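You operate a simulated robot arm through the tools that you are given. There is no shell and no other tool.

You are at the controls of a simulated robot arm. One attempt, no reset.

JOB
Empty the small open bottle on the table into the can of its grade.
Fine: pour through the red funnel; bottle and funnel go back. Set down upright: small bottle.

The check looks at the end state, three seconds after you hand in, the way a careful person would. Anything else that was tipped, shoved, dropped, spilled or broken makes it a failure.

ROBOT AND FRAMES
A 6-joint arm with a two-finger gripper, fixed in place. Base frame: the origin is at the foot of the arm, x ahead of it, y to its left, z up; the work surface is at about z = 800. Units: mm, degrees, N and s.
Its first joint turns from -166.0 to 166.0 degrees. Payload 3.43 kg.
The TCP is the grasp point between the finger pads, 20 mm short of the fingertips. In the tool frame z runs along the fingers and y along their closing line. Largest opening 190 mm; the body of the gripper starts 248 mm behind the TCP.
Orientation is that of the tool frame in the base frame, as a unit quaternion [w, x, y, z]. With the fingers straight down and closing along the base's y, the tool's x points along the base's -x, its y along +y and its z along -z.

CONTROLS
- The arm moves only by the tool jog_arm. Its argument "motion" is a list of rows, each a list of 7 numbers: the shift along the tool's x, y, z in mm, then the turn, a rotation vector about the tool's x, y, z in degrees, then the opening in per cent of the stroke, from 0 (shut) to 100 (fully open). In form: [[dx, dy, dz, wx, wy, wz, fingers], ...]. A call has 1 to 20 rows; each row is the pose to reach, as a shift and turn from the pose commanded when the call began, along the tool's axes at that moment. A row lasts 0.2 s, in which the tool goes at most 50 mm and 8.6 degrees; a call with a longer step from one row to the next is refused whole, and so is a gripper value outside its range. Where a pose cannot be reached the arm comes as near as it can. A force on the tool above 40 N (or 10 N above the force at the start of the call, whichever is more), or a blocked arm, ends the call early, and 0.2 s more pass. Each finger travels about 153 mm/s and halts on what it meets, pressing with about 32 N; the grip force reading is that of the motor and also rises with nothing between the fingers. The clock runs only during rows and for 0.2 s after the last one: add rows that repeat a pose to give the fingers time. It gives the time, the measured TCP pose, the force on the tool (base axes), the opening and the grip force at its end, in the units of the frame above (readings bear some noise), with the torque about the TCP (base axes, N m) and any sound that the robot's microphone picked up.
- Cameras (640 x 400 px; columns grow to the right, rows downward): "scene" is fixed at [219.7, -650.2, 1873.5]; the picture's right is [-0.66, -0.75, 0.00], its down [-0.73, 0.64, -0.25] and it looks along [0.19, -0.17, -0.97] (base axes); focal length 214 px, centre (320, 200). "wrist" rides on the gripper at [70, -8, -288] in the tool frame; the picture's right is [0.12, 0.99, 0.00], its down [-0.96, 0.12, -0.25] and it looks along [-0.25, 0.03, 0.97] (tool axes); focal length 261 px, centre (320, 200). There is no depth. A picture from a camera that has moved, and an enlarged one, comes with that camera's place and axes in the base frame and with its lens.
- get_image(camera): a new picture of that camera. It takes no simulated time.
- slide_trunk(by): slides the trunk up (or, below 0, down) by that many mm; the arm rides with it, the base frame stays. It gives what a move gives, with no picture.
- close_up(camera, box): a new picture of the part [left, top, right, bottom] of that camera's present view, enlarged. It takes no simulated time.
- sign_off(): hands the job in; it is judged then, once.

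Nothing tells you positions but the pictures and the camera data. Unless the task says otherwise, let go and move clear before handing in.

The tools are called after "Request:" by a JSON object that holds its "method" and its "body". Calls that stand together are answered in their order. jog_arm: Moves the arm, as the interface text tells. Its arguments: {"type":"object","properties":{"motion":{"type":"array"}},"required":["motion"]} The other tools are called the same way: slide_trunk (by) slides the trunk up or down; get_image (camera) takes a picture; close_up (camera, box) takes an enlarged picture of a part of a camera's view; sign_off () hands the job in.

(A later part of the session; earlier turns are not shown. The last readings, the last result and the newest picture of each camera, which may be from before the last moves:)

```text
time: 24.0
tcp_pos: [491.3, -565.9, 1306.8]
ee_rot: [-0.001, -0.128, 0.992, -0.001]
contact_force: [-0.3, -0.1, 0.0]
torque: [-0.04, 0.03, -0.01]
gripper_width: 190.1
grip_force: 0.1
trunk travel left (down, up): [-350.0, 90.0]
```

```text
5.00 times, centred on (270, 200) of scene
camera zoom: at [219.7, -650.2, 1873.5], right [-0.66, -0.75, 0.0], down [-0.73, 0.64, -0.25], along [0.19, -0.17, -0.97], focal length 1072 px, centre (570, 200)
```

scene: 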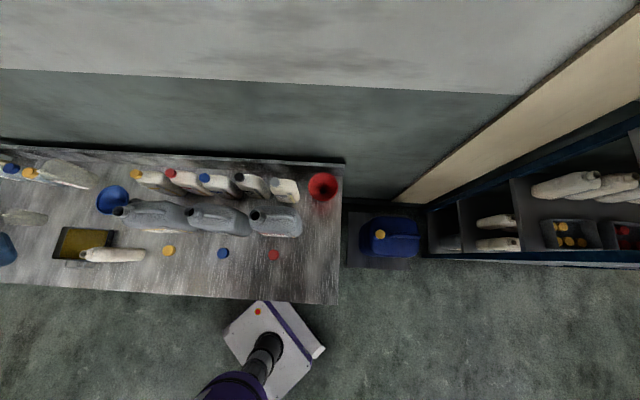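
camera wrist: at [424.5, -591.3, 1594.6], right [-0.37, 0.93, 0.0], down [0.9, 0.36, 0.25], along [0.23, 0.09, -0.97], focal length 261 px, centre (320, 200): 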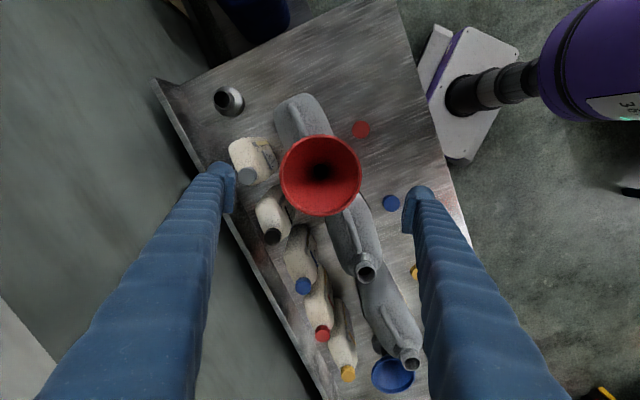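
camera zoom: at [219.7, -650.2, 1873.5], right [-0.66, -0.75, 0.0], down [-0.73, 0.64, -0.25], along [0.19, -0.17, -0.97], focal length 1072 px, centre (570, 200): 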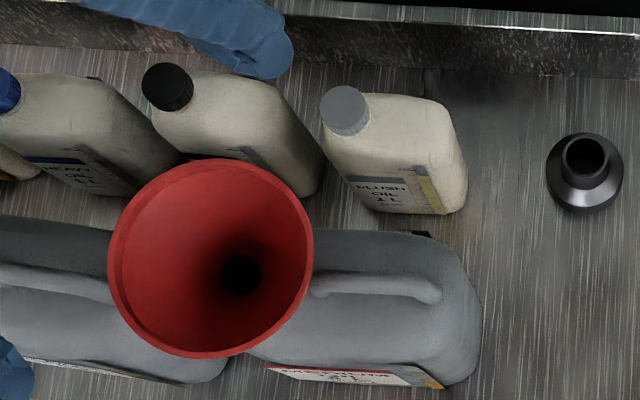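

Funnel is steady in the can at about (491, −562), rim z ≈ 1153. Now I'm moving over to the small bottle for a top view.

Request:
{"method": "jog_arm", "body": {"motion": [[-32.4, 35.7, 0.5, 0, 0, 1.1, 100], [-64.9, 71.3, 1, 0, 0, 2.3, 100], [-97.3, 107, 1.6, 0, 0, 3.4, 100], [-129.8, 142.7, 2.1, 0, 0, 4.6, 100], [-162.2, 178.3, 2.7, 0, 0, 5.7, 100], [-194.7, 214, 3.2, 0, 0, 6.8, 100], [-227.1, 249.7, 3.7, 0, 0, 8, 100], [-259.6, 285.4, 4.3, 0, 0, 9.1, 100], [-292, 321, 4.8, 0, 0, 10.3, 100], [-324.5, 356.7, 5.4, 0, 0, 11.4, 100], [-356.9, 392.4, 5.9, 0, 0, 12.5, 100], [-389.4, 428, 6.5, 0, 0, 13.7, 100], [-421.8, 463.7, 7, 0, 0, 14.8, 100], [-421.8, 463.7, 7, 0, 0, 14.8, 100]]}}

Request:
{"method": "get_image", "body": {"camera": "wrist"}}

Request:
{"method": "close_up", "body": {"camera": "wrist", "box": [220, 120, 420, 270]}}

```text
time: 27.0
tcp_pos: [777.9, -9.4, 1301.4]
ee_rot: [-0.001, 0.001, 1.0, -0.001]
contact_force: [-1.1, -0.2, 1.2]
torque: [0.0, -0.03, -0.06]
gripper_width: 190.0
grip_force: 0.1
trunk travel left (down, up): [-350.0, 90.0]
```

```text
taken
camera wrist: at [706.9, -17.1, 1588.3], right [-0.12, 0.99, 0.0], down [0.96, 0.11, 0.25], along [0.25, 0.03, -0.97], focal length 261 px, centre (320, 200)
```

wrist: 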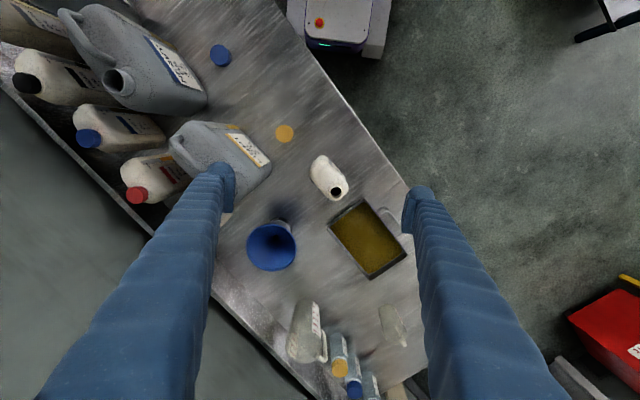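

```text
2.67 times, centred on (320, 195) of wrist
camera zoom: at [706.9, -17.1, 1588.3], right [-0.12, 0.99, 0.0], down [0.96, 0.11, 0.25], along [0.25, 0.03, -0.97], focal length 695 px, centre (320, 213)
```

zoom: 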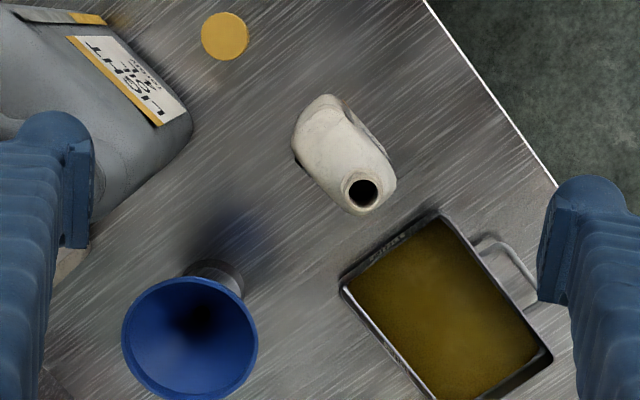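

The bottle's mouth is near (832, 34, 1005), and the body is about 90 × 60 mm with its centre near (816, 18). I plan to grasp it with the tool horizontal so that pouring is a roll about the tool axis, so I'll test that orientation in free space first.

Request:
{"method": "jog_arm", "body": {"motion": [[11.5, 15.8, 12.6, 2.8, -7.1, 2.8, 100], [23, 31.5, 25.2, 5.6, -14.2, 5.6, 100], [34.5, 47.3, 37.8, 8.4, -21.4, 8.4, 100], [46, 63, 50.3, 11.2, -28.5, 11.2, 100], [57.5, 78.8, 62.9, 14, -35.6, 14, 100], [69, 94.5, 75.5, 16.8, -42.7, 16.8, 100], [80.5, 110.3, 88, 19.6, -49.8, 19.6, 100], [92, 126, 100.7, 22.4, -56.9, 22.4, 100], [103.5, 141.8, 113.3, 25.2, -64, 25.2, 100], [115, 157.5, 125.8, 28, -71.2, 28, 100], [126.5, 173.3, 138.4, 30.8, -78.3, 30.8, 100], [138, 189, 151, 33.56, -85.4, 33.56, 100], [138, 189, 151, 33.56, -85.4, 33.56, 100]]}}

Request:
{"method": "get_image", "body": {"camera": "wrist"}}

Request:
{"method": "get_image", "body": {"camera": "scene"}}

```text
time: 29.8
tcp_pos: [671.2, 218.1, 1171.4]
ee_rot: [0.648, 0.259, 0.661, -0.276]
contact_force: [-0.4, 0.2, -0.4]
torque: [-0.01, -0.05, -0.04]
gripper_width: 190.1
grip_force: 0.1
out of reach, approached as far as the arm can: row 10, 11, 12, 13
trunk travel left (down, up): [-350.0, 90.0]
```

```text
taken
camera wrist: at [458.2, 412.8, 1103.0], right [0.69, 0.71, -0.15], down [-0.07, 0.27, 0.96], along [0.72, -0.65, 0.24], focal length 261 px, centre (320, 200)
```

wrist: 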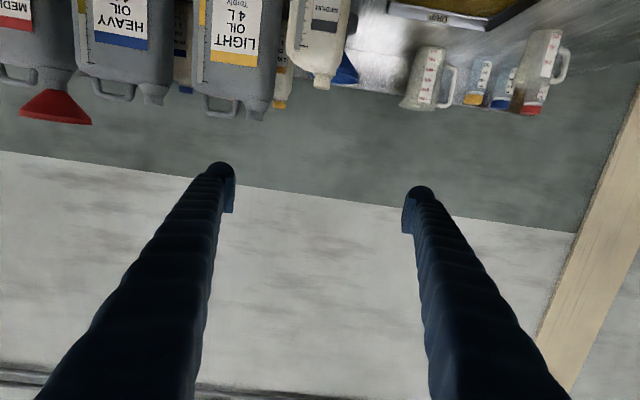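

```text
taken
```

scene: 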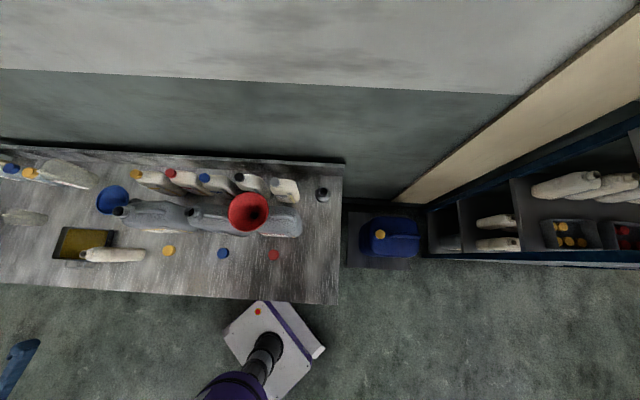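

The tool is horizontal and pointing at the bottle, but short of the requested spot. I'm sliding forward and down toward a pre-grasp pose to see whether that side is reachable.

Request:
{"method": "jog_arm", "body": {"motion": [[24, -14.5, 26, 0, 0, 0, 100], [48, -29, 52, 0, 0, 0, 100], [71.7, -43.5, 79, 0, 0, 0, 100], [71.7, -43.5, 79, 0, 0, 0, 100]]}}

Request:
{"method": "get_image", "body": {"camera": "wrist"}}

```text
time: 30.8
tcp_pos: [735.6, 181.5, 1122.8]
ee_rot: [0.645, 0.259, 0.662, -0.281]
contact_force: [-0.1, -0.6, 0.1]
torque: [0.01, -0.01, 0.0]
gripper_width: 190.0
grip_force: 0.1
out of reach, approached as far as the arm can: row 1, 2, 3, 4
trunk travel left (down, up): [-350.0, 90.0]
```

```text
taken
camera wrist: at [522.8, 377.9, 1055.2], right [0.7, 0.7, -0.16], down [-0.06, 0.28, 0.96], along [0.72, -0.66, 0.23], focal length 261 px, centre (320, 200)
```

wrist: 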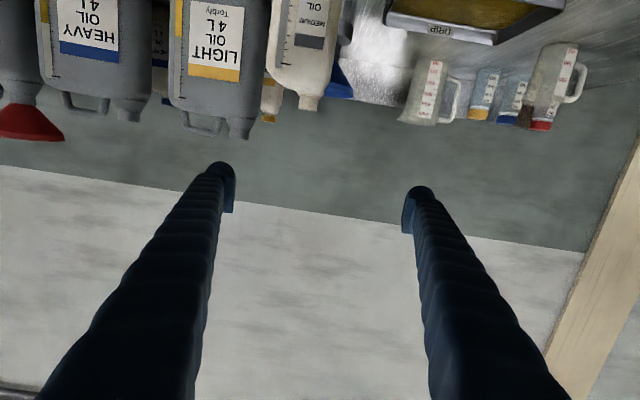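

The fold-in limit eases with height above the shoulder, so lowering the trunk should help. I'll raise the hand first, then lower the trunk.

Request:
{"method": "jog_arm", "body": {"motion": [[-45, 0, 0, 0, 0, 0, 100], [-90, 0, 0, 0, 0, 0, 100], [-135, 0, 0, 0, 0, 0, 100], [-180, 0, 0, 0, 0, 0, 100], [-180, 0, 0, 0, 0, 0, 100]]}}

Request:
{"method": "slide_trunk", "body": {"by": -220}}

Request:
{"method": "get_image", "body": {"camera": "scene"}}

```text
time: 32.0
tcp_pos: [744.6, 182.4, 1299.0]
ee_rot: [0.644, 0.259, 0.662, -0.282]
contact_force: [1.2, -1.2, -0.3]
torque: [0.0, 0.03, -0.01]
gripper_width: 190.0
grip_force: 0.2
trunk travel left (down, up): [-350.0, 90.0]
```

```text
time: 34.3
tcp_pos: [744.8, 182.8, 1079.9]
ee_rot: [0.644, 0.259, 0.662, -0.282]
contact_force: [0.5, -0.4, 0.3]
torque: [0.01, 0.0, -0.03]
gripper_width: 190.2
grip_force: 0.1
trunk travel left (down, up): [-130.0, 310.0]
```

```text
taken
```

scene: 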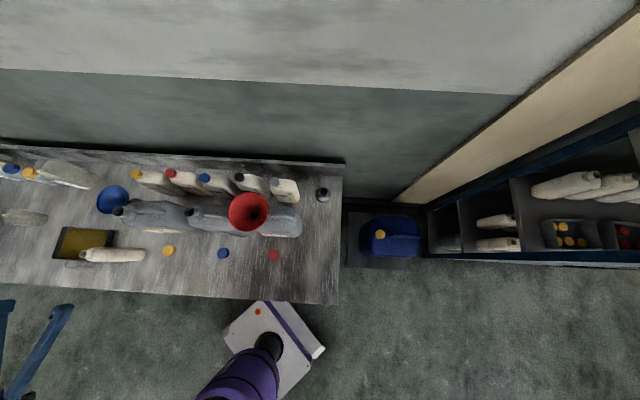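

Trunk lowered. Now a pre-grasp pose in front of the bottle, levelled.

Request:
{"method": "jog_arm", "body": {"motion": [[26, -17, -4, -0.5, -0.2, 0.6, 100], [52, -34, -8.5, -1, -0.35, 1.1, 100], [77, -52, -13, -1.6, -0.5, 1.7, 100], [103, -68.9, -17.1, -2.1, -0.7, 2.28, 100], [103, -68.9, -17.1, -2.1, -0.7, 2.28, 100]]}}

Request:
{"method": "get_image", "body": {"camera": "wrist"}}

```text
time: 35.5
tcp_pos: [703.6, 175.8, 1000.2]
ee_rot: [0.651, 0.258, 0.662, -0.269]
contact_force: [0.5, 0.2, 0.7]
torque: [-0.02, -0.06, -0.07]
gripper_width: 190.3
grip_force: 0.0
out of reach, approached as far as the arm can: row 3, 4, 5
trunk travel left (down, up): [-130.0, 310.0]
```

```text
taken
camera wrist: at [488.5, 368.0, 931.5], right [0.68, 0.72, -0.14], down [-0.08, 0.26, 0.96], along [0.72, -0.65, 0.24], focal length 261 px, centre (320, 200)
```

wrist: 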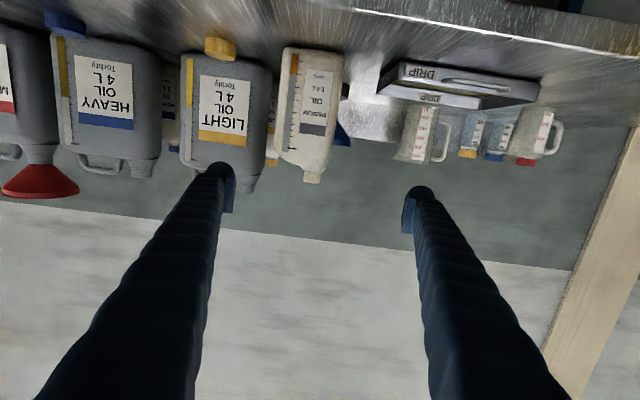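

The wrist can't fold closer than roughly 670 mm from the shoulder, so I'll use a tool tilt of 75° from vertical and keep the trunk low. Before touching the bottle, I'll dry-run the pour poses at the funnel with an empty hand, starting by raising up.

Request:
{"method": "jog_arm", "body": {"motion": [[-45, 0, 0, -0.2, 2.6, 0.2, 80], [-90, 0, 0, -0.3, 5.2, 0.4, 70], [-135, 0, 0, -0.5, 7.8, 0.6, 60], [-180, 0, 0, -0.6, 10.4, 0.8, 60], [-220, 0, 0, -0.8, 13, 0.9, 60], [-240, 0, 0, -0.9, 14.5, 1.05, 60], [-240, 0, 0, -0.9, 14.5, 1.05, 60]]}}

Request:
{"method": "slide_trunk", "body": {"by": -40}}

```text
time: 37.1
tcp_pos: [704.0, 163.9, 1231.6]
ee_rot: [0.573, 0.289, 0.735, -0.22]
contact_force: [0.1, -0.4, -0.6]
torque: [-0.02, 0.0, -0.02]
gripper_width: 114.0
grip_force: 0.1
trunk travel left (down, up): [-130.0, 310.0]
```

```text
time: 38.0
tcp_pos: [703.4, 163.8, 1191.4]
ee_rot: [0.572, 0.289, 0.735, -0.219]
contact_force: [-0.8, 0.5, 0.4]
torque: [0.04, 0.0, 0.02]
gripper_width: 113.9
grip_force: 0.0
trunk travel left (down, up): [-90.0, 350.0]
```

Request:
{"method": "jog_arm", "body": {"motion": [[-7.1, -45.9, 13.9, 3.5, 0, 0.9, 60], [-14.3, -91.9, 27.8, 7, 0, 1.8, 60], [-21.4, -137.8, 41.7, 10.5, 0.1, 2.7, 60], [-28.6, -183.7, 55.7, 14, 0.1, 3.6, 60], [-35.7, -229.7, 69.6, 17.4, 0.1, 4.4, 60], [-42.8, -275.6, 83.5, 20.9, 0.1, 5.3, 60], [-50, -321.5, 97.4, 24.4, 0.1, 6.2, 60], [-57.1, -367.5, 111.3, 27.9, 0.2, 7.1, 60], [-64.2, -413.4, 125.2, 31.4, 0.2, 8, 60], [-71.4, -459.3, 139.1, 34.9, 0.2, 8.9, 60], [-78.5, -505.2, 153, 38.4, 0.2, 9.8, 60], [-85.7, -551.2, 167, 41.9, 0.2, 10.7, 60], [-92.8, -597.1, 180.9, 45.3, 0.2, 11.5, 60], [-99.9, -643, 194.8, 48.8, 0.3, 12.4, 60], [-107.1, -689, 208.7, 52.3, 0.3, 13.3, 60], [-114.2, -734.9, 222.6, 55.8, 0.3, 14.2, 60], [-114.2, -734.9, 222.6, 55.8, 0.3, 14.2, 60]]}}

Request:
{"method": "get_image", "body": {"camera": "wrist"}}

Request:
{"method": "get_image", "body": {"camera": "scene"}}

```text
time: 41.6
tcp_pos: [392.6, -541.9, 1238.0]
ee_rot: [0.392, 0.61, 0.513, -0.46]
contact_force: [-0.2, -0.6, 0.2]
torque: [0.02, 0.02, 0.0]
gripper_width: 114.2
grip_force: 0.0
trunk travel left (down, up): [-90.0, 350.0]
```

```text
taken
camera wrist: at [432.6, -247.5, 1247.8], right [0.99, -0.13, -0.11], down [0.1, -0.04, 0.99], along [-0.14, -0.99, -0.03], focal length 261 px, centre (320, 200)
```

wrist: 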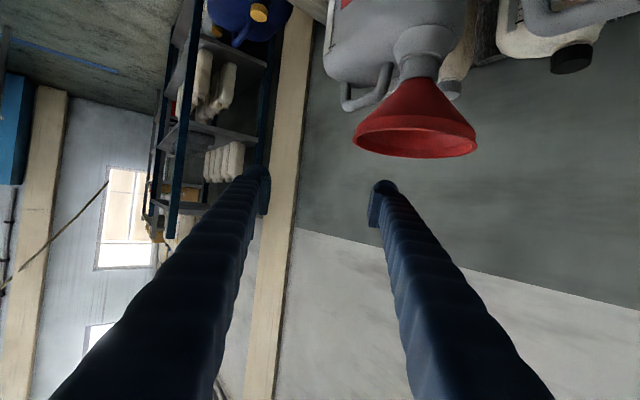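

```text
taken
```

scene: 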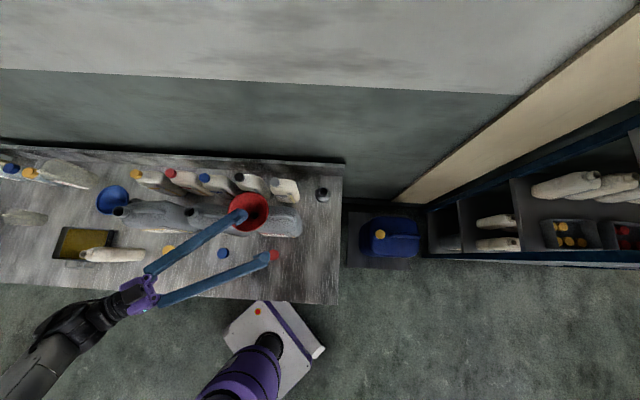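

Pose reached, and this view confirms the funnel is upright and seated. I'll dry-run the tilt to 135° now, with the hand empty.

Request:
{"method": "jog_arm", "body": {"motion": [[-8, 0, -2, 2.2, 0, -8.1, 60], [-16, 0, -4, 4.4, 0, -16.3, 60], [-24, 5, -5, 6.5, 0, -24.4, 60], [-32, 10, -7, 8.7, 0, -32.6, 60], [-40, 15, -8, 10.9, 0, -40.7, 60], [-48, 20, -10, 13.1, 0, -48.9, 60], [-48, 25, -10, 15.3, 0, -57, 60], [-48, 31, -10, 17.5, 0, -65.2, 60], [-48, 31, -10, 19.6, 0, -73.3, 60], [-48, 31, -10, 21.8, 0, -81.5, 60], [-48, 31, -10, 24, 0, -89.6, 60], [-48, 31, -10, 26.2, 0, -97.8, 60], [-48, 31, -10, 28.4, 0, -105.9, 60], [-48, 31, -10, 30.5, 0, -114.1, 60], [-48, 31, -10, 32.7, 0, -122.2, 60], [-48, 31, -10, 34.9, 0, -130.4, 60], [-48, 31, -10, 34.9, 0, -130.4, 60]]}}

Request:
{"method": "get_image", "body": {"camera": "wrist"}}

Request:
{"method": "get_image", "body": {"camera": "scene"}}

```text
time: 45.2
tcp_pos: [419.7, -549.3, 1288.2]
ee_rot: [0.407, 0.13, -0.631, 0.648]
contact_force: [0.1, 0.4, 0.3]
torque: [-0.01, 0.0, -0.02]
gripper_width: 114.1
grip_force: 0.1
trunk travel left (down, up): [-90.0, 350.0]
```

```text
taken
camera wrist: at [478.4, -258.6, 1292.3], right [-0.76, 0.17, -0.62], down [0.62, -0.1, -0.78], along [-0.2, -0.98, -0.02], focal length 261 px, centre (320, 200)
```

wrist: 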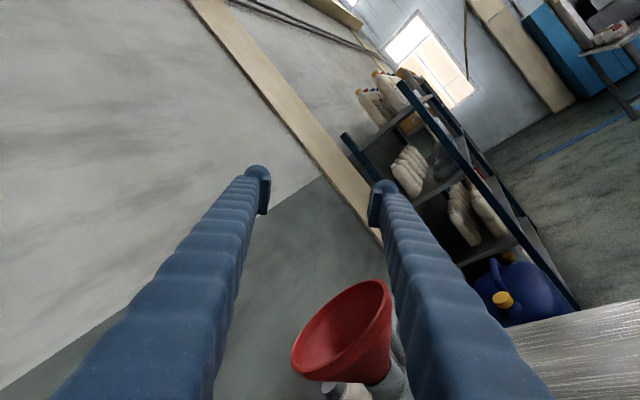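

```text
taken
```

scene: 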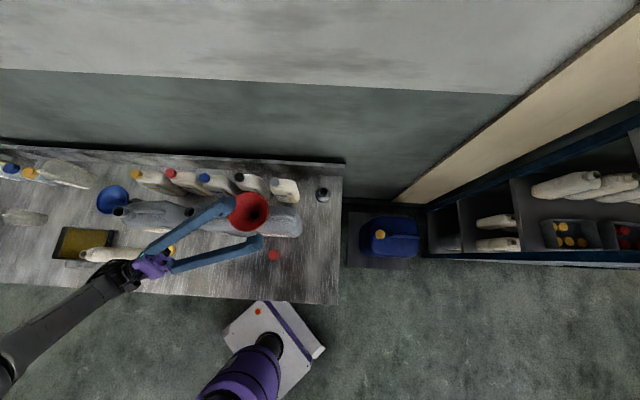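

The whole tilt is reachable. I'll try a further 25° too, in case the last drops need it, then undo it.

Request:
{"method": "jog_arm", "body": {"motion": [[0, 0, 0, 2.1, 0, -8, 60], [0, 0, 0, 4.3, 0, -16, 60], [0, 0, 0, 6.5, 0, -24.1, 60], [0, 0, 0, 6.5, 0, -24.1, 60]]}}

Request:
{"method": "jog_arm", "body": {"motion": [[0, 0, 0, -2.2, 0, 8.1, 60], [0, 0, 0, -4.4, 0, 16.3, 60], [0, 0, 0, -6.5, 0, 24.4, 60], [0, 0, 0, -8.7, 0, 32.6, 60], [0, 0, 0, -10.9, 0, 40.7, 60], [0, 0, 0, -13.1, 0, 48.9, 60], [0, 0, 0, -15.3, 0, 57, 60], [0, 0, 0, -17.5, 0, 65.2, 60], [0, 0, 0, -19.6, 0, 73.3, 60], [0, 0, 0, -21.8, 0, 81.5, 60], [0, 0, 0, -24, 0, 89.6, 60], [0, 0, 0, -26.2, 0, 97.8, 60], [0, 0, 0, -28.4, 0, 105.9, 60], [0, 0, 0, -30.5, 0, 114.1, 60], [0, 0, 0, -32.7, 0, 122.2, 60], [0, 0, 0, -34.9, 0, 130.4, 60], [0, 0, 0, -37.1, 0, 138.3, 60], [0, 0, 0, -39.3, 0, 146.4, 60], [0, 0, 0, -41.4, 0, 154.5, 60], [0, 0, 0, -41.4, 0, 154.5, 60]]}}

```text
time: 46.2
tcp_pos: [419.5, -549.3, 1287.5]
ee_rot: [0.525, 0.283, -0.551, 0.583]
contact_force: [-0.6, 0.6, 0.7]
torque: [0.02, 0.0, 0.01]
gripper_width: 113.8
grip_force: 0.1
trunk travel left (down, up): [-90.0, 350.0]
```

```text
time: 50.4
tcp_pos: [419.9, -550.2, 1288.4]
ee_rot: [0.393, 0.61, 0.512, -0.46]
contact_force: [-0.1, -0.6, -0.6]
torque: [0.04, -0.03, 0.01]
gripper_width: 113.8
grip_force: 0.0
trunk travel left (down, up): [-90.0, 350.0]
```

Dry run complete, every pose was reachable and accurate. Returning to the bottle side now.

Request:
{"method": "jog_arm", "body": {"motion": [[18.1, 9.7, -43.8, -3.4, 0, -0.9, 60], [36.2, 19.3, -87.7, -6.9, 0, -1.9, 60], [54.3, 29, -131.5, -10.3, 0, -2.8, 60], [72.4, 38.6, -175.4, -13.8, 0, -3.7, 70], [90.5, 48.3, -219.2, -17.2, 0, -4.6, 80], [108.6, 58, -263, -20.7, 0, -5.6, 90], [126.7, 67.6, -306.9, -24.1, 0, -6.5, 100], [144.8, 77.3, -350.7, -27.6, 0, -7.4, 100], [162.8, 87, -394.5, -31, 0, -8.3, 100], [180.9, 96.6, -438.4, -34.4, 0, -9.3, 100], [199, 106.3, -482.2, -37.9, 0, -10.2, 100], [217.1, 116, -526, -41.3, 0, -11.1, 100], [235.2, 125.6, -569.9, -44.8, 0, -12, 100], [253.3, 135.3, -613.7, -48.2, 0, -13, 100], [271.4, 144.9, -657.6, -51.7, 0, -13.9, 100], [289.5, 154.6, -701.4, -55.1, 0, -14.8, 100], [289.5, 154.6, -701.4, -55.1, 0, -14.8, 100]]}}

Request:
{"method": "get_image", "body": {"camera": "wrist"}}

```text
time: 54.0
tcp_pos: [699.0, 169.6, 1196.3]
ee_rot: [0.57, 0.29, 0.738, -0.216]
contact_force: [0.3, -0.2, 0.3]
torque: [-0.06, -0.04, -0.09]
gripper_width: 190.4
grip_force: 0.0
trunk travel left (down, up): [-90.0, 350.0]
```

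```text
taken
camera wrist: at [474.4, 362.3, 1202.1], right [0.65, 0.75, -0.1], down [0.08, 0.07, 0.99], along [0.76, -0.65, -0.01], focal length 261 px, centre (320, 200)
```

wrist: 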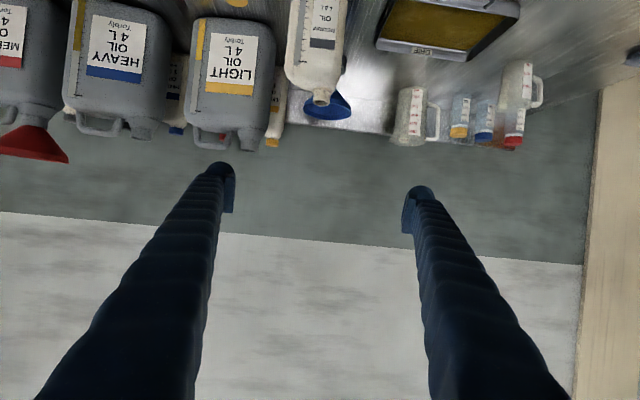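

Request:
{"method": "slide_trunk", "body": {"by": -90}}

Request:
{"method": "jog_arm", "body": {"motion": [[40, -8.4, 17, 0, 0, 0, 100], [80, -16.8, 34, 0, 0, 0, 100], [120, -25.2, 51, 0, 0, 0, 100], [159.7, -33.6, 67.7, 0, 0, 0, 100], [159.7, -33.6, 67.7, 0, 0, 0, 100]]}}

Request:
{"method": "get_image", "body": {"camera": "wrist"}}

```text
time: 55.2
tcp_pos: [698.3, 167.2, 1107.2]
ee_rot: [0.569, 0.292, 0.738, -0.216]
contact_force: [1.1, 1.2, 0.9]
torque: [0.02, 0.04, 0.04]
gripper_width: 189.8
grip_force: 0.1
trunk travel left (down, up): [0.0, 440.0]
```

```text
time: 56.4
tcp_pos: [693.4, 127.8, 931.7]
ee_rot: [0.57, 0.291, 0.738, -0.217]
contact_force: [0.5, 0.2, 0.4]
torque: [-0.02, -0.04, -0.03]
gripper_width: 190.0
grip_force: 0.0
trunk travel left (down, up): [0.0, 440.0]
```

```text
taken
camera wrist: at [469.0, 321.3, 938.3], right [0.65, 0.75, -0.1], down [0.08, 0.07, 0.99], along [0.76, -0.65, -0.01], focal length 261 px, centre (320, 200)
```

wrist: 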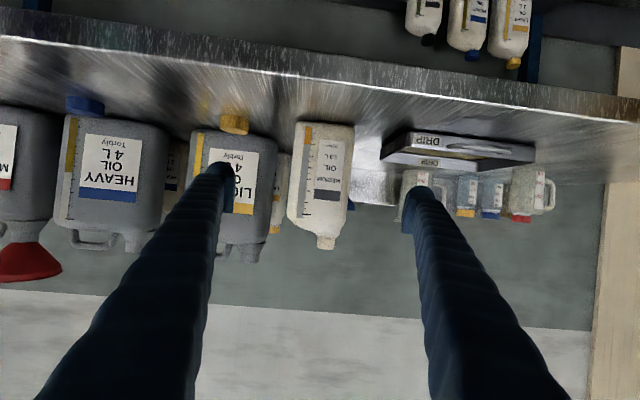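

Request:
{"method": "close_up", "body": {"camera": "wrist", "box": [200, 100, 440, 260]}}

```text
2.50 times, centred on (320, 180) of wrist
camera zoom: at [469.0, 321.3, 938.3], right [0.65, 0.75, -0.1], down [0.08, 0.07, 0.99], along [0.76, -0.65, -0.01], focal length 652 px, centre (320, 250)
```

zoom: 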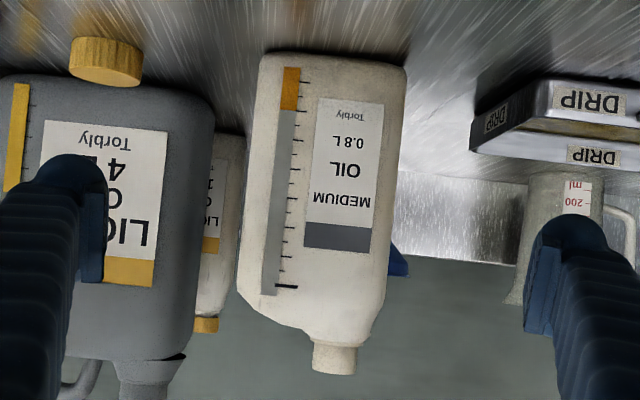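

The bottle is centred between the fingers to within about 2 mm. Advancing along the tool axis now.

Request:
{"method": "jog_arm", "body": {"motion": [[0, 0.5, 35, 0, 0, 0, 100], [0, 1, 70, 0, 0, 0, 100], [0, 1.5, 105, 0, 0, 0, 100], [0, 1.7, 140, 0, 0, 0, 100], [0, 1.7, 168, 0, 0, 0, 100], [0, 1.7, 168, 0, 0, 0, 100]]}}

Request:
{"method": "get_image", "body": {"camera": "wrist"}}

Request:
{"method": "close_up", "body": {"camera": "scene", "box": [30, 210, 190, 310]}}

```text
time: 57.8
tcp_pos: [817.3, 19.6, 888.6]
ee_rot: [0.568, 0.291, 0.739, -0.216]
contact_force: [0.8, -0.6, 0.7]
torque: [-0.04, -0.05, -0.03]
gripper_width: 190.1
grip_force: 0.1
trunk travel left (down, up): [0.0, 440.0]
```

```text
taken
camera wrist: at [593.6, 212.9, 894.7], right [0.65, 0.75, -0.1], down [0.08, 0.07, 0.99], along [0.76, -0.65, -0.01], focal length 261 px, centre (320, 200)
```

wrist: 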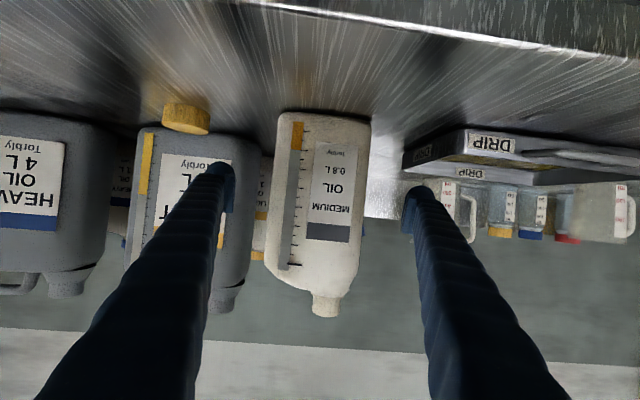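

```text
4.00 times, centred on (110, 260) of scene
camera zoom: at [219.7, -650.2, 1873.5], right [-0.66, -0.75, 0.0], down [-0.73, 0.64, -0.25], along [0.19, -0.17, -0.97], focal length 858 px, centre (1160, -40)
```

zoom: 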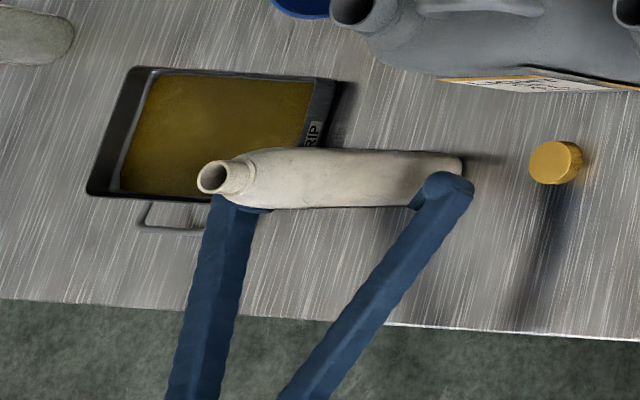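

Bottle is centred between the pads, TCP at mid-body. Closing.

Request:
{"method": "jog_arm", "body": {"motion": [[0, 0, 0, 0, 0, 0, 80], [0, 0, 0, 0, 0, 0, 60], [0, 0, 0, 0, 0, 0, 45], [0, 0, 0, 0, 0, 0, 40], [0, 0, 0, 0, 0, 0, 40]]}}

Request:
{"method": "get_image", "body": {"camera": "wrist"}}

```text
time: 59.0
tcp_pos: [818.1, 19.0, 889.1]
ee_rot: [0.569, 0.291, 0.738, -0.216]
contact_force: [0.4, -1.2, 1.1]
torque: [-0.01, -0.05, -0.02]
gripper_width: 103.1
grip_force: 32.1
trunk travel left (down, up): [0.0, 440.0]
```

```text
taken
camera wrist: at [593.0, 213.1, 895.0], right [0.65, 0.75, -0.1], down [0.08, 0.07, 0.99], along [0.76, -0.65, -0.01], focal length 261 px, centre (320, 200)
```

wrist: 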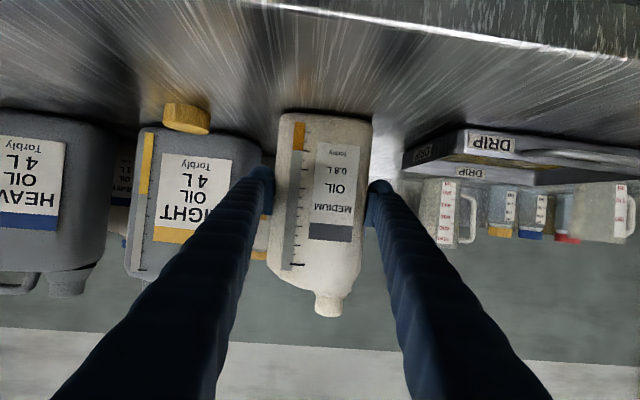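

Gripped at 103 mm. Lifting straight up gently.

Request:
{"method": "jog_arm", "body": {"motion": [[-5, 0, -1.3, 0, 0, 0, 40], [-15, 0.2, -4, 0, 0, 0, 40], [-29, 0.4, -7.7, 0, 0, 0, 40], [-48, 0.6, -12.9, 0, 0, 0, 40], [-68, 0.8, -18, 0, 0, 0, 40], [-87, 1, -23.2, 0, 0, 0, 40], [-97, 1.2, -25.7, 0, 0, 0, 40]]}}

Request:
{"method": "get_image", "body": {"camera": "wrist"}}

Request:
{"method": "close_up", "body": {"camera": "scene", "box": [0, 190, 200, 330]}}

```text
time: 60.6
tcp_pos: [817.2, 18.4, 990.9]
ee_rot: [0.569, 0.29, 0.738, -0.215]
contact_force: [0.1, -0.4, -2.7]
torque: [0.02, 0.03, 0.0]
gripper_width: 103.2
grip_force: 31.9
trunk travel left (down, up): [0.0, 440.0]
```

```text
taken
camera wrist: at [592.7, 212.7, 996.7], right [0.65, 0.75, -0.1], down [0.08, 0.07, 0.99], along [0.76, -0.65, -0.01], focal length 261 px, centre (320, 200)
```

wrist: 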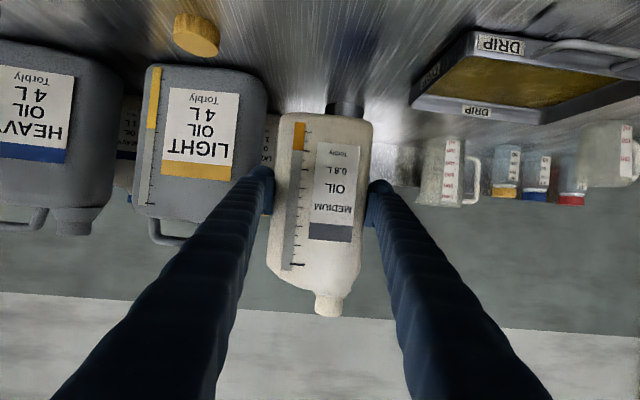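

```text
2.86 times, centred on (100, 260) of scene
camera zoom: at [219.7, -650.2, 1873.5], right [-0.66, -0.75, 0.0], down [-0.73, 0.64, -0.25], along [0.19, -0.17, -0.97], focal length 613 px, centre (949, 29)
```

zoom: 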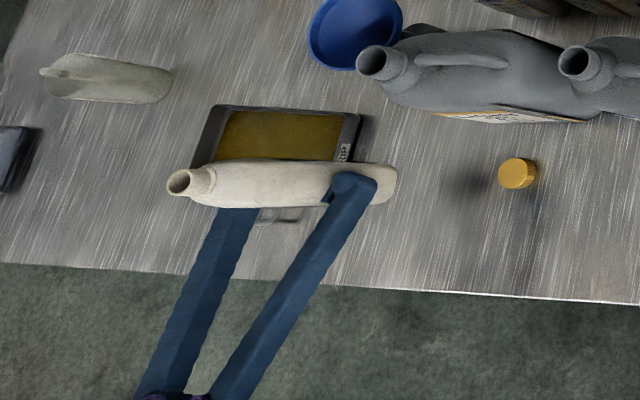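

Request:
{"method": "close_up", "body": {"camera": "wrist", "box": [240, 90, 400, 330]}}

```text
1.67 times, centred on (320, 210) of wrist
camera zoom: at [592.7, 212.7, 996.7], right [0.65, 0.75, -0.1], down [0.08, 0.07, 0.99], along [0.76, -0.65, -0.01], focal length 434 px, centre (320, 183)
```

zoom: 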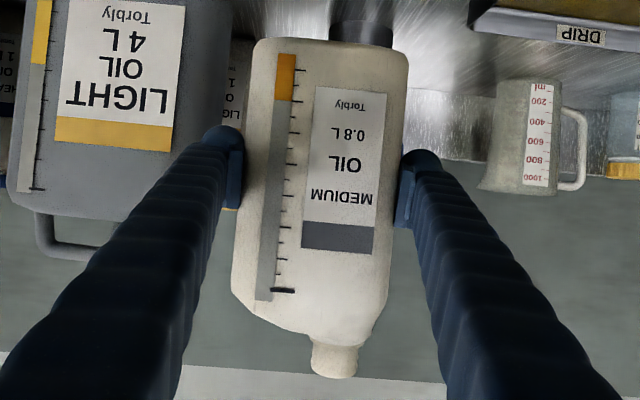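

The bottle is firmly held and upright. Its level strip shows only ~19 % full, and its mouth is offset 23 mm sideways and ~122 mm above the TCP. Raising the trunk and hand for the carry.

Request:
{"method": "slide_trunk", "body": {"by": 90}}

Request:
{"method": "jog_arm", "body": {"motion": [[-15, 0.2, -4, 0, 0, 0, 40], [-45, 0.5, -12, 0, 0, 0, 40], [-80, 1, -21.3, 0, 0, 0, 40], [-115, 1.4, -30.6, 0, 0, 0, 40], [-143, 1.7, -38, 0, 0, 0, 40], [-153.7, 1.9, -40.9, 0, 0, 0, 40], [-153.7, 1.9, -40.9, 0, 0, 0, 40]]}}

```text
time: 61.9
tcp_pos: [817.4, 19.1, 1079.3]
ee_rot: [0.569, 0.291, 0.739, -0.216]
contact_force: [0.7, -0.1, -1.5]
torque: [-0.04, 0.0, -0.04]
gripper_width: 103.1
grip_force: 32.3
trunk travel left (down, up): [-90.0, 350.0]
```

```text
time: 63.5
tcp_pos: [816.8, 18.5, 1240.4]
ee_rot: [0.569, 0.291, 0.738, -0.216]
contact_force: [-0.2, 0.0, -2.2]
torque: [0.02, 0.03, 0.01]
gripper_width: 102.8
grip_force: 31.6
trunk travel left (down, up): [-90.0, 350.0]
```

Request:
{"method": "jog_arm", "body": {"motion": [[-0.2, -10.9, 0.4, 0.8, 0, 0.2, 40], [-0.7, -32.6, 1.2, 2.5, 0, 0.7, 40], [-1.4, -65.3, 2.4, 5, -0.1, 1.3, 40], [-2.3, -105.2, 3.9, 8.1, -0.1, 2.1, 40], [-3.2, -148.7, 5.5, 11.4, -0.1, 3, 40], [-4.2, -192.2, 7.1, 14.8, -0.2, 3.9, 40], [-5.1, -235.7, 8.7, 18.1, -0.2, 4.8, 40], [-6.1, -279.2, 10.3, 21.4, -0.3, 5.7, 40], [-7, -322.8, 11.9, 24.8, -0.3, 6.6, 40], [-8, -366.3, 13.5, 28.1, -0.4, 7.5, 40], [-8.9, -409.8, 15.1, 31.5, -0.4, 8.4, 40], [-9.9, -453.3, 16.7, 34.8, -0.4, 9.3, 40], [-10.8, -496.8, 18.3, 38.2, -0.5, 10.1, 40], [-11.8, -540.3, 19.9, 41.5, -0.5, 11, 40], [-12.6, -580.2, 21.4, 44.6, -0.6, 11.8, 40], [-13.4, -616.5, 22.7, 47.3, -0.6, 12.6, 40], [-14.2, -652.8, 24, 50.1, -0.6, 13.3, 40], [-14.9, -685.4, 25.2, 52.6, -0.7, 14, 40], [-15.5, -710.8, 26.2, 54.6, -0.7, 14.5, 40], [-15.8, -725.3, 26.7, 55.7, -0.7, 14.8, 40]]}}

Request:
{"method": "get_image", "body": {"camera": "wrist"}}

Request:
{"method": "get_image", "body": {"camera": "scene"}}

```text
time: 67.7
tcp_pos: [348.0, -535.8, 1239.8]
ee_rot: [0.394, 0.61, 0.506, -0.465]
contact_force: [0.1, 0.8, -2.3]
torque: [0.03, 0.01, -0.01]
gripper_width: 103.1
grip_force: 31.8
trunk travel left (down, up): [-90.0, 350.0]
```

```text
taken
camera wrist: at [391.8, -241.8, 1245.2], right [0.98, -0.15, -0.1], down [0.1, -0.03, 0.99], along [-0.15, -0.99, -0.01], focal length 261 px, centre (320, 200)
```

wrist: 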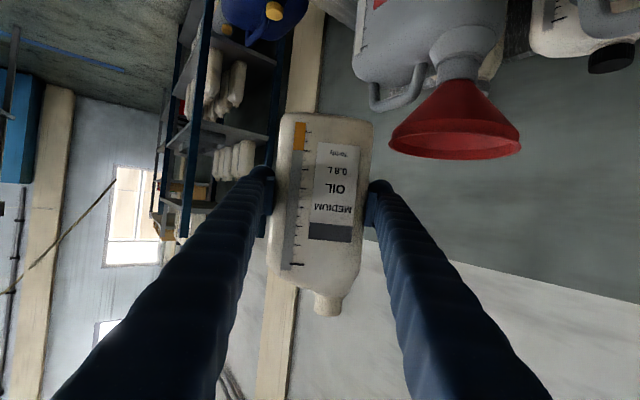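

```text
taken
```

scene: 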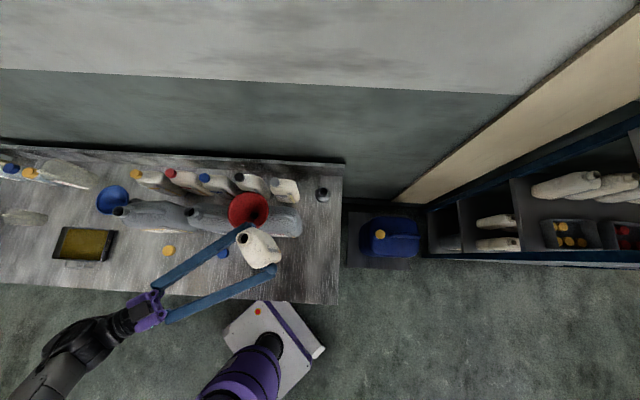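

Everything lined up: the bottle is upright 143 mm beside the funnel centre. I'll tilt to 70°, still well short of flowing, and inspect.

Request:
{"method": "jog_arm", "body": {"motion": [[0, 0, 0, 1.3, 0, -4.8, 40], [0, 0, 0, 3.1, 0, -11.6, 40], [0, 0, 0, 4.9, 0, -18.4, 40], [0, 0, 0, 6.7, 0, -25.1, 40], [0, 0, 0, 8.4, 0, -31.9, 40], [0, 0, 0, 10.2, 0, -38.6, 40], [0, 0, 0, 12, 0, -45.4, 40], [0, 0, 0, 13.8, 0, -52.2, 40], [0, 0, 0, 15.4, 0, -58, 40], [0, 0, 0, 16.6, 0, -62.8, 40], [0, 0, 0, 17.4, 0, -65.7, 40], [0, 0, 0, 17.9, 0, -67.6, 40], [0, 0, 0, 17.9, 0, -67.6, 40]]}}

Request:
{"method": "get_image", "body": {"camera": "wrist"}}

Request:
{"method": "close_up", "body": {"camera": "scene", "box": [200, 170, 320, 290]}}

```text
time: 70.5
tcp_pos: [349.1, -538.1, 1239.4]
ee_rot: [-0.025, 0.277, 0.685, -0.673]
contact_force: [1.0, 0.1, -2.7]
torque: [0.03, -0.03, -0.01]
gripper_width: 102.9
grip_force: 31.4
trunk travel left (down, up): [-90.0, 350.0]
```

```text
taken
camera wrist: at [403.4, -246.1, 1249.0], right [0.24, -0.01, -0.97], down [0.95, -0.18, 0.24], along [-0.18, -0.98, -0.03], focal length 261 px, centre (320, 200)
```

wrist: 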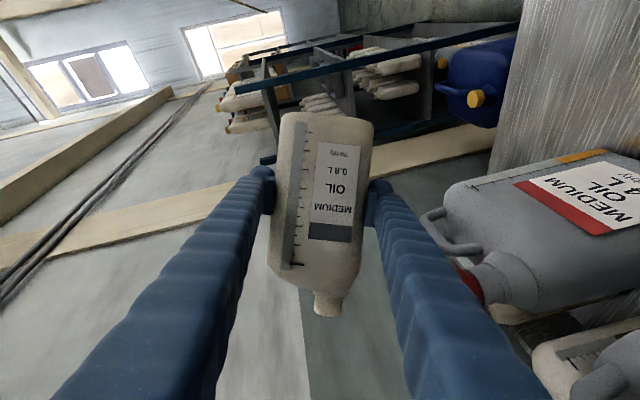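

```text
3.33 times, centred on (260, 230) of scene
camera zoom: at [219.7, -650.2, 1873.5], right [-0.66, -0.75, 0.0], down [-0.73, 0.64, -0.25], along [0.19, -0.17, -0.97], focal length 715 px, centre (520, 100)
```

zoom: 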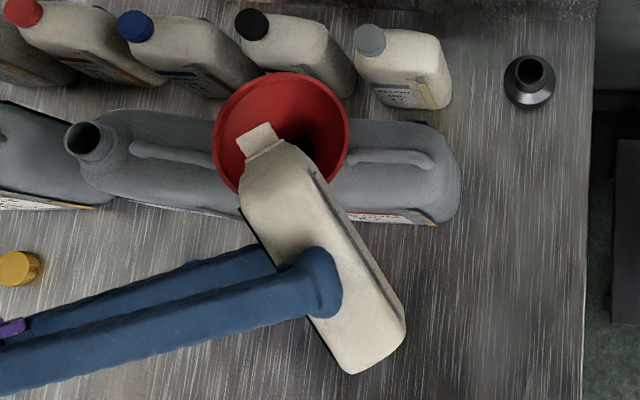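

Mouth sits over the funnel near its centre, laterally aligned. I'll lower the bottle and tilt slowly to 90°, keeping the pouring lip over the funnel.

Request:
{"method": "jog_arm", "body": {"motion": [[5.1, 14, 1.4, 0, 0, 0, 40], [11.9, 32.8, 3.2, 0, 0, 0, 40], [17.6, 48.7, 4.8, 0, 0, 0, 40], [20.3, 56.1, 5.5, 0, 0, 0, 40], [17.1, 48.2, 4.7, 1.28, 0, -4.83, 40], [12.6, 38.2, 3.4, 2.56, 0, -9.66, 40], [9.7, 33.4, 2.6, 3.2, 0, -12.1, 40], [6.9, 28.5, 1.9, 3.84, 0, -14.5, 40], [3.7, 24, 1, 4.5, 0, -16.9, 40], [0.5, 19.4, 0.2, 5.12, 0, -19.3, 40], [0.5, 19.4, 0.2, 5.12, 0, -19.3, 40]]}}

Request:
{"method": "get_image", "body": {"camera": "wrist"}}

Request:
{"method": "close_up", "body": {"camera": "scene", "box": [200, 170, 320, 290]}}

```text
time: 72.9
tcp_pos: [355.1, -537.3, 1220.2]
ee_rot: [-0.149, 0.156, 0.692, -0.689]
contact_force: [-0.2, -0.1, -2.3]
torque: [-0.01, -0.01, 0.01]
gripper_width: 102.8
grip_force: 32.2
trunk travel left (down, up): [-90.0, 350.0]
```

```text
taken
camera wrist: at [412.6, -246.5, 1229.5], right [-0.1, 0.05, -0.99], down [0.98, -0.18, -0.1], along [-0.19, -0.98, -0.03], focal length 261 px, centre (320, 200)
```

wrist: 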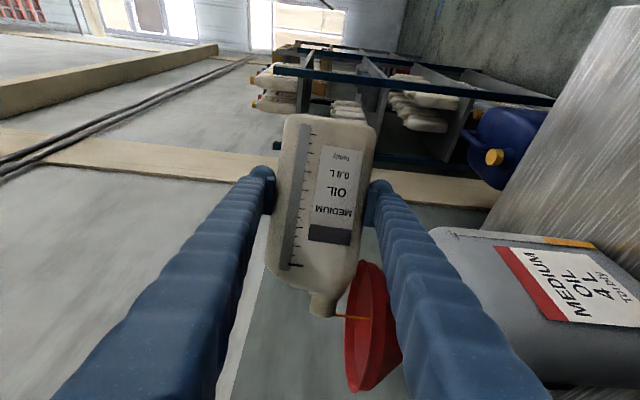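

```text
3.33 times, centred on (260, 230) of scene
camera zoom: at [219.7, -650.2, 1873.5], right [-0.66, -0.75, 0.0], down [-0.73, 0.64, -0.25], along [0.19, -0.17, -0.97], focal length 715 px, centre (520, 100)
```

zoom: 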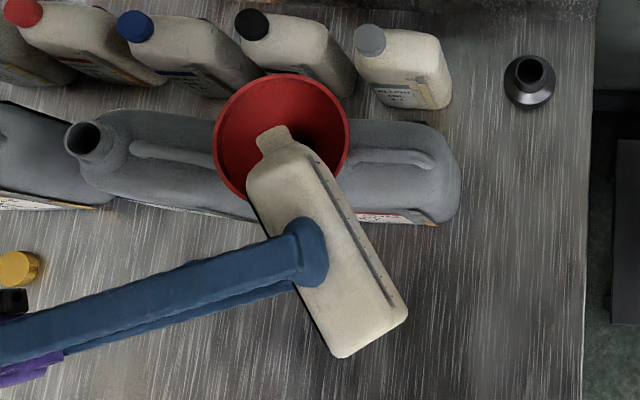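

Oil is flowing in a thin stream into the funnel. Continuing to tilt slowly.

Request:
{"method": "jog_arm", "body": {"motion": [[-1, -2.6, -0.3, 0.32, 0, -1.2, 40], [-2, -5.2, -0.5, 0.64, 0, -2.4, 40], [-3, -7.8, -0.8, 0.96, 0, -3.6, 40], [-3.9, -10.4, -1, 1.28, 0, -4.83, 40], [-3.9, -10.4, -1, 1.28, 0, -4.83, 40], [-5.1, -13, -1.3, 1.6, 0, -6, 40], [-6.2, -15.5, -1.6, 1.92, 0, -7.2, 40], [-7.4, -18, -2, 2.24, 0, -8.5, 40], [-8.5, -20.6, -2.3, 2.56, 0, -9.66, 40], [-8.5, -20.6, -2.3, 2.56, 0, -9.66, 40], [-9.9, -23, -2.7, 2.88, 0, -10.9, 40], [-11.3, -25.4, -3, 3.2, 0, -12.1, 40], [-12.6, -27.8, -3.4, 3.5, 0, -13.3, 40], [-14, -30.2, -3.8, 3.84, 0, -14.5, 40], [-14, -30.2, -3.8, 3.84, 0, -14.5, 40], [-14, -30.2, -3.8, 3.84, 0, -14.5, 40]]}}

Request:
{"method": "get_image", "body": {"camera": "wrist"}}

Request:
{"method": "close_up", "body": {"camera": "scene", "box": [200, 170, 320, 290]}}

```text
time: 76.3
tcp_pos: [370.0, -540.4, 1250.7]
ee_rot: [0.239, -0.063, -0.682, 0.689]
contact_force: [0.5, -0.5, -1.5]
torque: [-0.02, 0.02, -0.01]
gripper_width: 102.4
grip_force: 31.7
trunk travel left (down, up): [-90.0, 350.0]
```

```text
taken
camera wrist: at [429.2, -249.8, 1257.6], right [-0.35, 0.1, -0.93], down [0.92, -0.17, -0.36], along [-0.19, -0.98, -0.03], focal length 261 px, centre (320, 200)
```

wrist: 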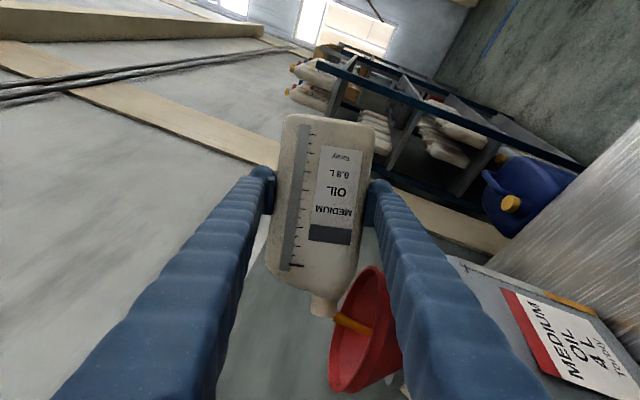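

```text
3.33 times, centred on (260, 230) of scene
camera zoom: at [219.7, -650.2, 1873.5], right [-0.66, -0.75, 0.0], down [-0.73, 0.64, -0.25], along [0.19, -0.17, -0.97], focal length 715 px, centre (520, 100)
```

zoom: 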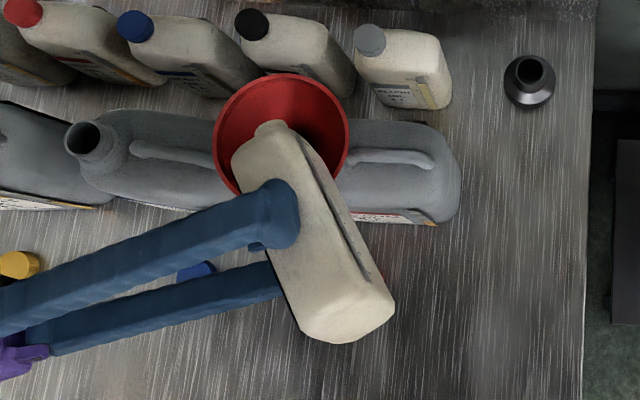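

Stream is stronger and still inside the funnel. Another 15° with the same pivot.

Request:
{"method": "jog_arm", "body": {"motion": [[-1, -2.6, -0.3, 0.32, 0, -1.2, 40], [-2, -5.2, -0.5, 0.64, 0, -2.4, 40], [-3, -7.8, -0.8, 0.96, 0, -3.6, 40], [-3.9, -10.4, -1, 1.28, 0, -4.83, 40], [-5.1, -13, -1.3, 1.6, 0, -6, 40], [-6.2, -15.5, -1.6, 1.92, 0, -7.2, 40], [-7.4, -18, -2, 2.24, 0, -8.5, 40], [-8.5, -20.6, -2.3, 2.56, 0, -9.66, 40], [-9.9, -23, -2.7, 2.88, 0, -10.9, 40], [-11.3, -25.4, -3, 3.2, 0, -12.1, 40], [-12.6, -27.8, -3.4, 3.5, 0, -13.3, 40], [-14, -30.2, -3.8, 3.84, 0, -14.5, 40], [-14, -30.2, -3.8, 3.84, 0, -14.5, 40], [-14, -30.2, -3.8, 3.84, 0, -14.5, 40]]}}

Request:
{"method": "get_image", "body": {"camera": "wrist"}}

Request:
{"method": "close_up", "body": {"camera": "scene", "box": [200, 170, 320, 290]}}

```text
time: 79.3
tcp_pos: [389.8, -544.3, 1277.0]
ee_rot: [0.327, 0.032, -0.661, 0.675]
contact_force: [0.6, -0.3, 0.0]
torque: [0.01, 0.0, 0.02]
gripper_width: 101.8
grip_force: 32.2
trunk travel left (down, up): [-90.0, 350.0]
```

```text
taken
camera wrist: at [451.2, -254.6, 1282.4], right [-0.57, 0.14, -0.81], down [0.8, -0.15, -0.59], along [-0.2, -0.98, -0.02], focal length 261 px, centre (320, 200)
```

wrist: 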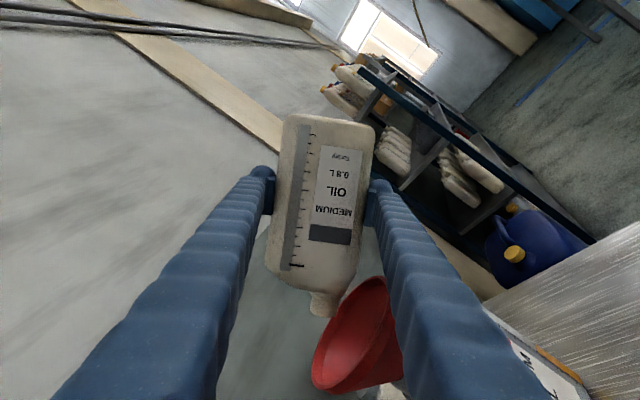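

```text
3.33 times, centred on (260, 230) of scene
camera zoom: at [219.7, -650.2, 1873.5], right [-0.66, -0.75, 0.0], down [-0.73, 0.64, -0.25], along [0.19, -0.17, -0.97], focal length 715 px, centre (520, 100)
```

zoom: 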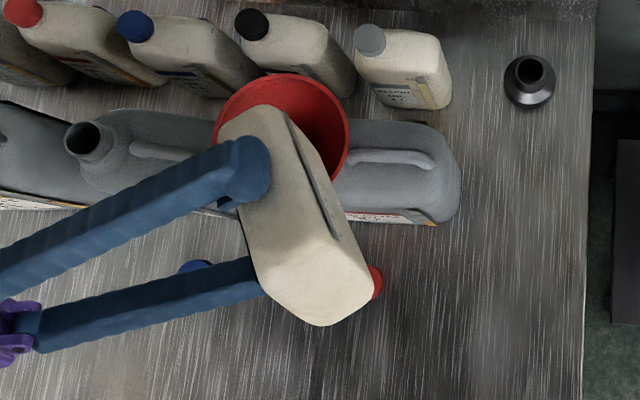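

The stream has nearly ended, so I'm tilting further to drain and holding.

Request:
{"method": "jog_arm", "body": {"motion": [[-2, -5.2, -0.5, 0.64, 0, -2.4, 40], [-3.9, -10.4, -1, 1.28, 0, -4.83, 40], [-6.2, -15.5, -1.6, 1.92, 0, -7.2, 40], [-8.5, -20.6, -2.3, 2.56, 0, -9.66, 40], [-11.3, -25.4, -3, 3.2, 0, -12.1, 40], [-14, -30.2, -3.8, 3.84, 0, -14.5, 40], [-14, -30.2, -3.8, 3.84, 0, -14.5, 40], [-14, -30.2, -3.8, 3.84, 0, -14.5, 40], [-14, -30.2, -3.8, 3.84, 0, -14.5, 40], [-14, -30.2, -3.8, 3.84, 0, -14.5, 40], [-14, -30.2, -3.8, 3.84, 0, -14.5, 40], [-14, -30.2, -3.8, 3.84, 0, -14.5, 40]]}}

Request:
{"method": "get_image", "body": {"camera": "wrist"}}

Request:
{"method": "close_up", "body": {"camera": "wrist", "box": [260, 260, 420, 400]}}

```text
time: 81.9
tcp_pos: [417.9, -548.5, 1294.9]
ee_rot: [0.408, 0.125, -0.629, 0.65]
contact_force: [0.3, 0.1, 0.2]
torque: [0.01, 0.0, 0.01]
gripper_width: 101.9
grip_force: 32.4
trunk travel left (down, up): [-90.0, 350.0]
```

```text
taken
camera wrist: at [479.6, -259.0, 1297.7], right [-0.76, 0.17, -0.63], down [0.62, -0.12, -0.78], along [-0.2, -0.98, -0.02], focal length 261 px, centre (320, 200)
```

wrist: 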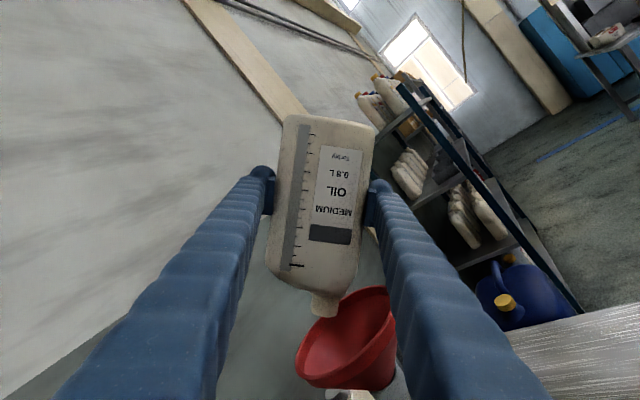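

```text
2.86 times, centred on (340, 330) of wrist
camera zoom: at [479.6, -259.0, 1297.7], right [-0.76, 0.17, -0.63], down [0.62, -0.12, -0.78], along [-0.2, -0.98, -0.02], focal length 745 px, centre (263, -171)
```

zoom: 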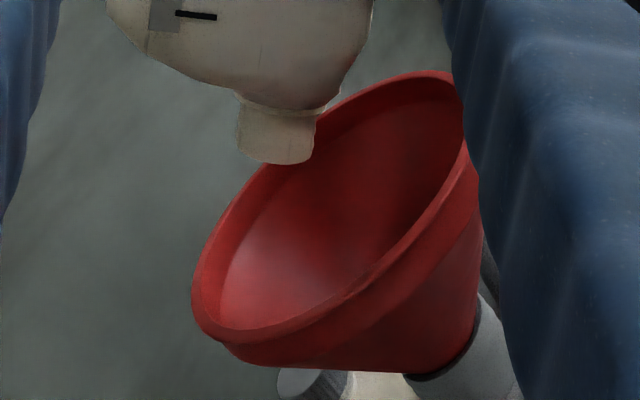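

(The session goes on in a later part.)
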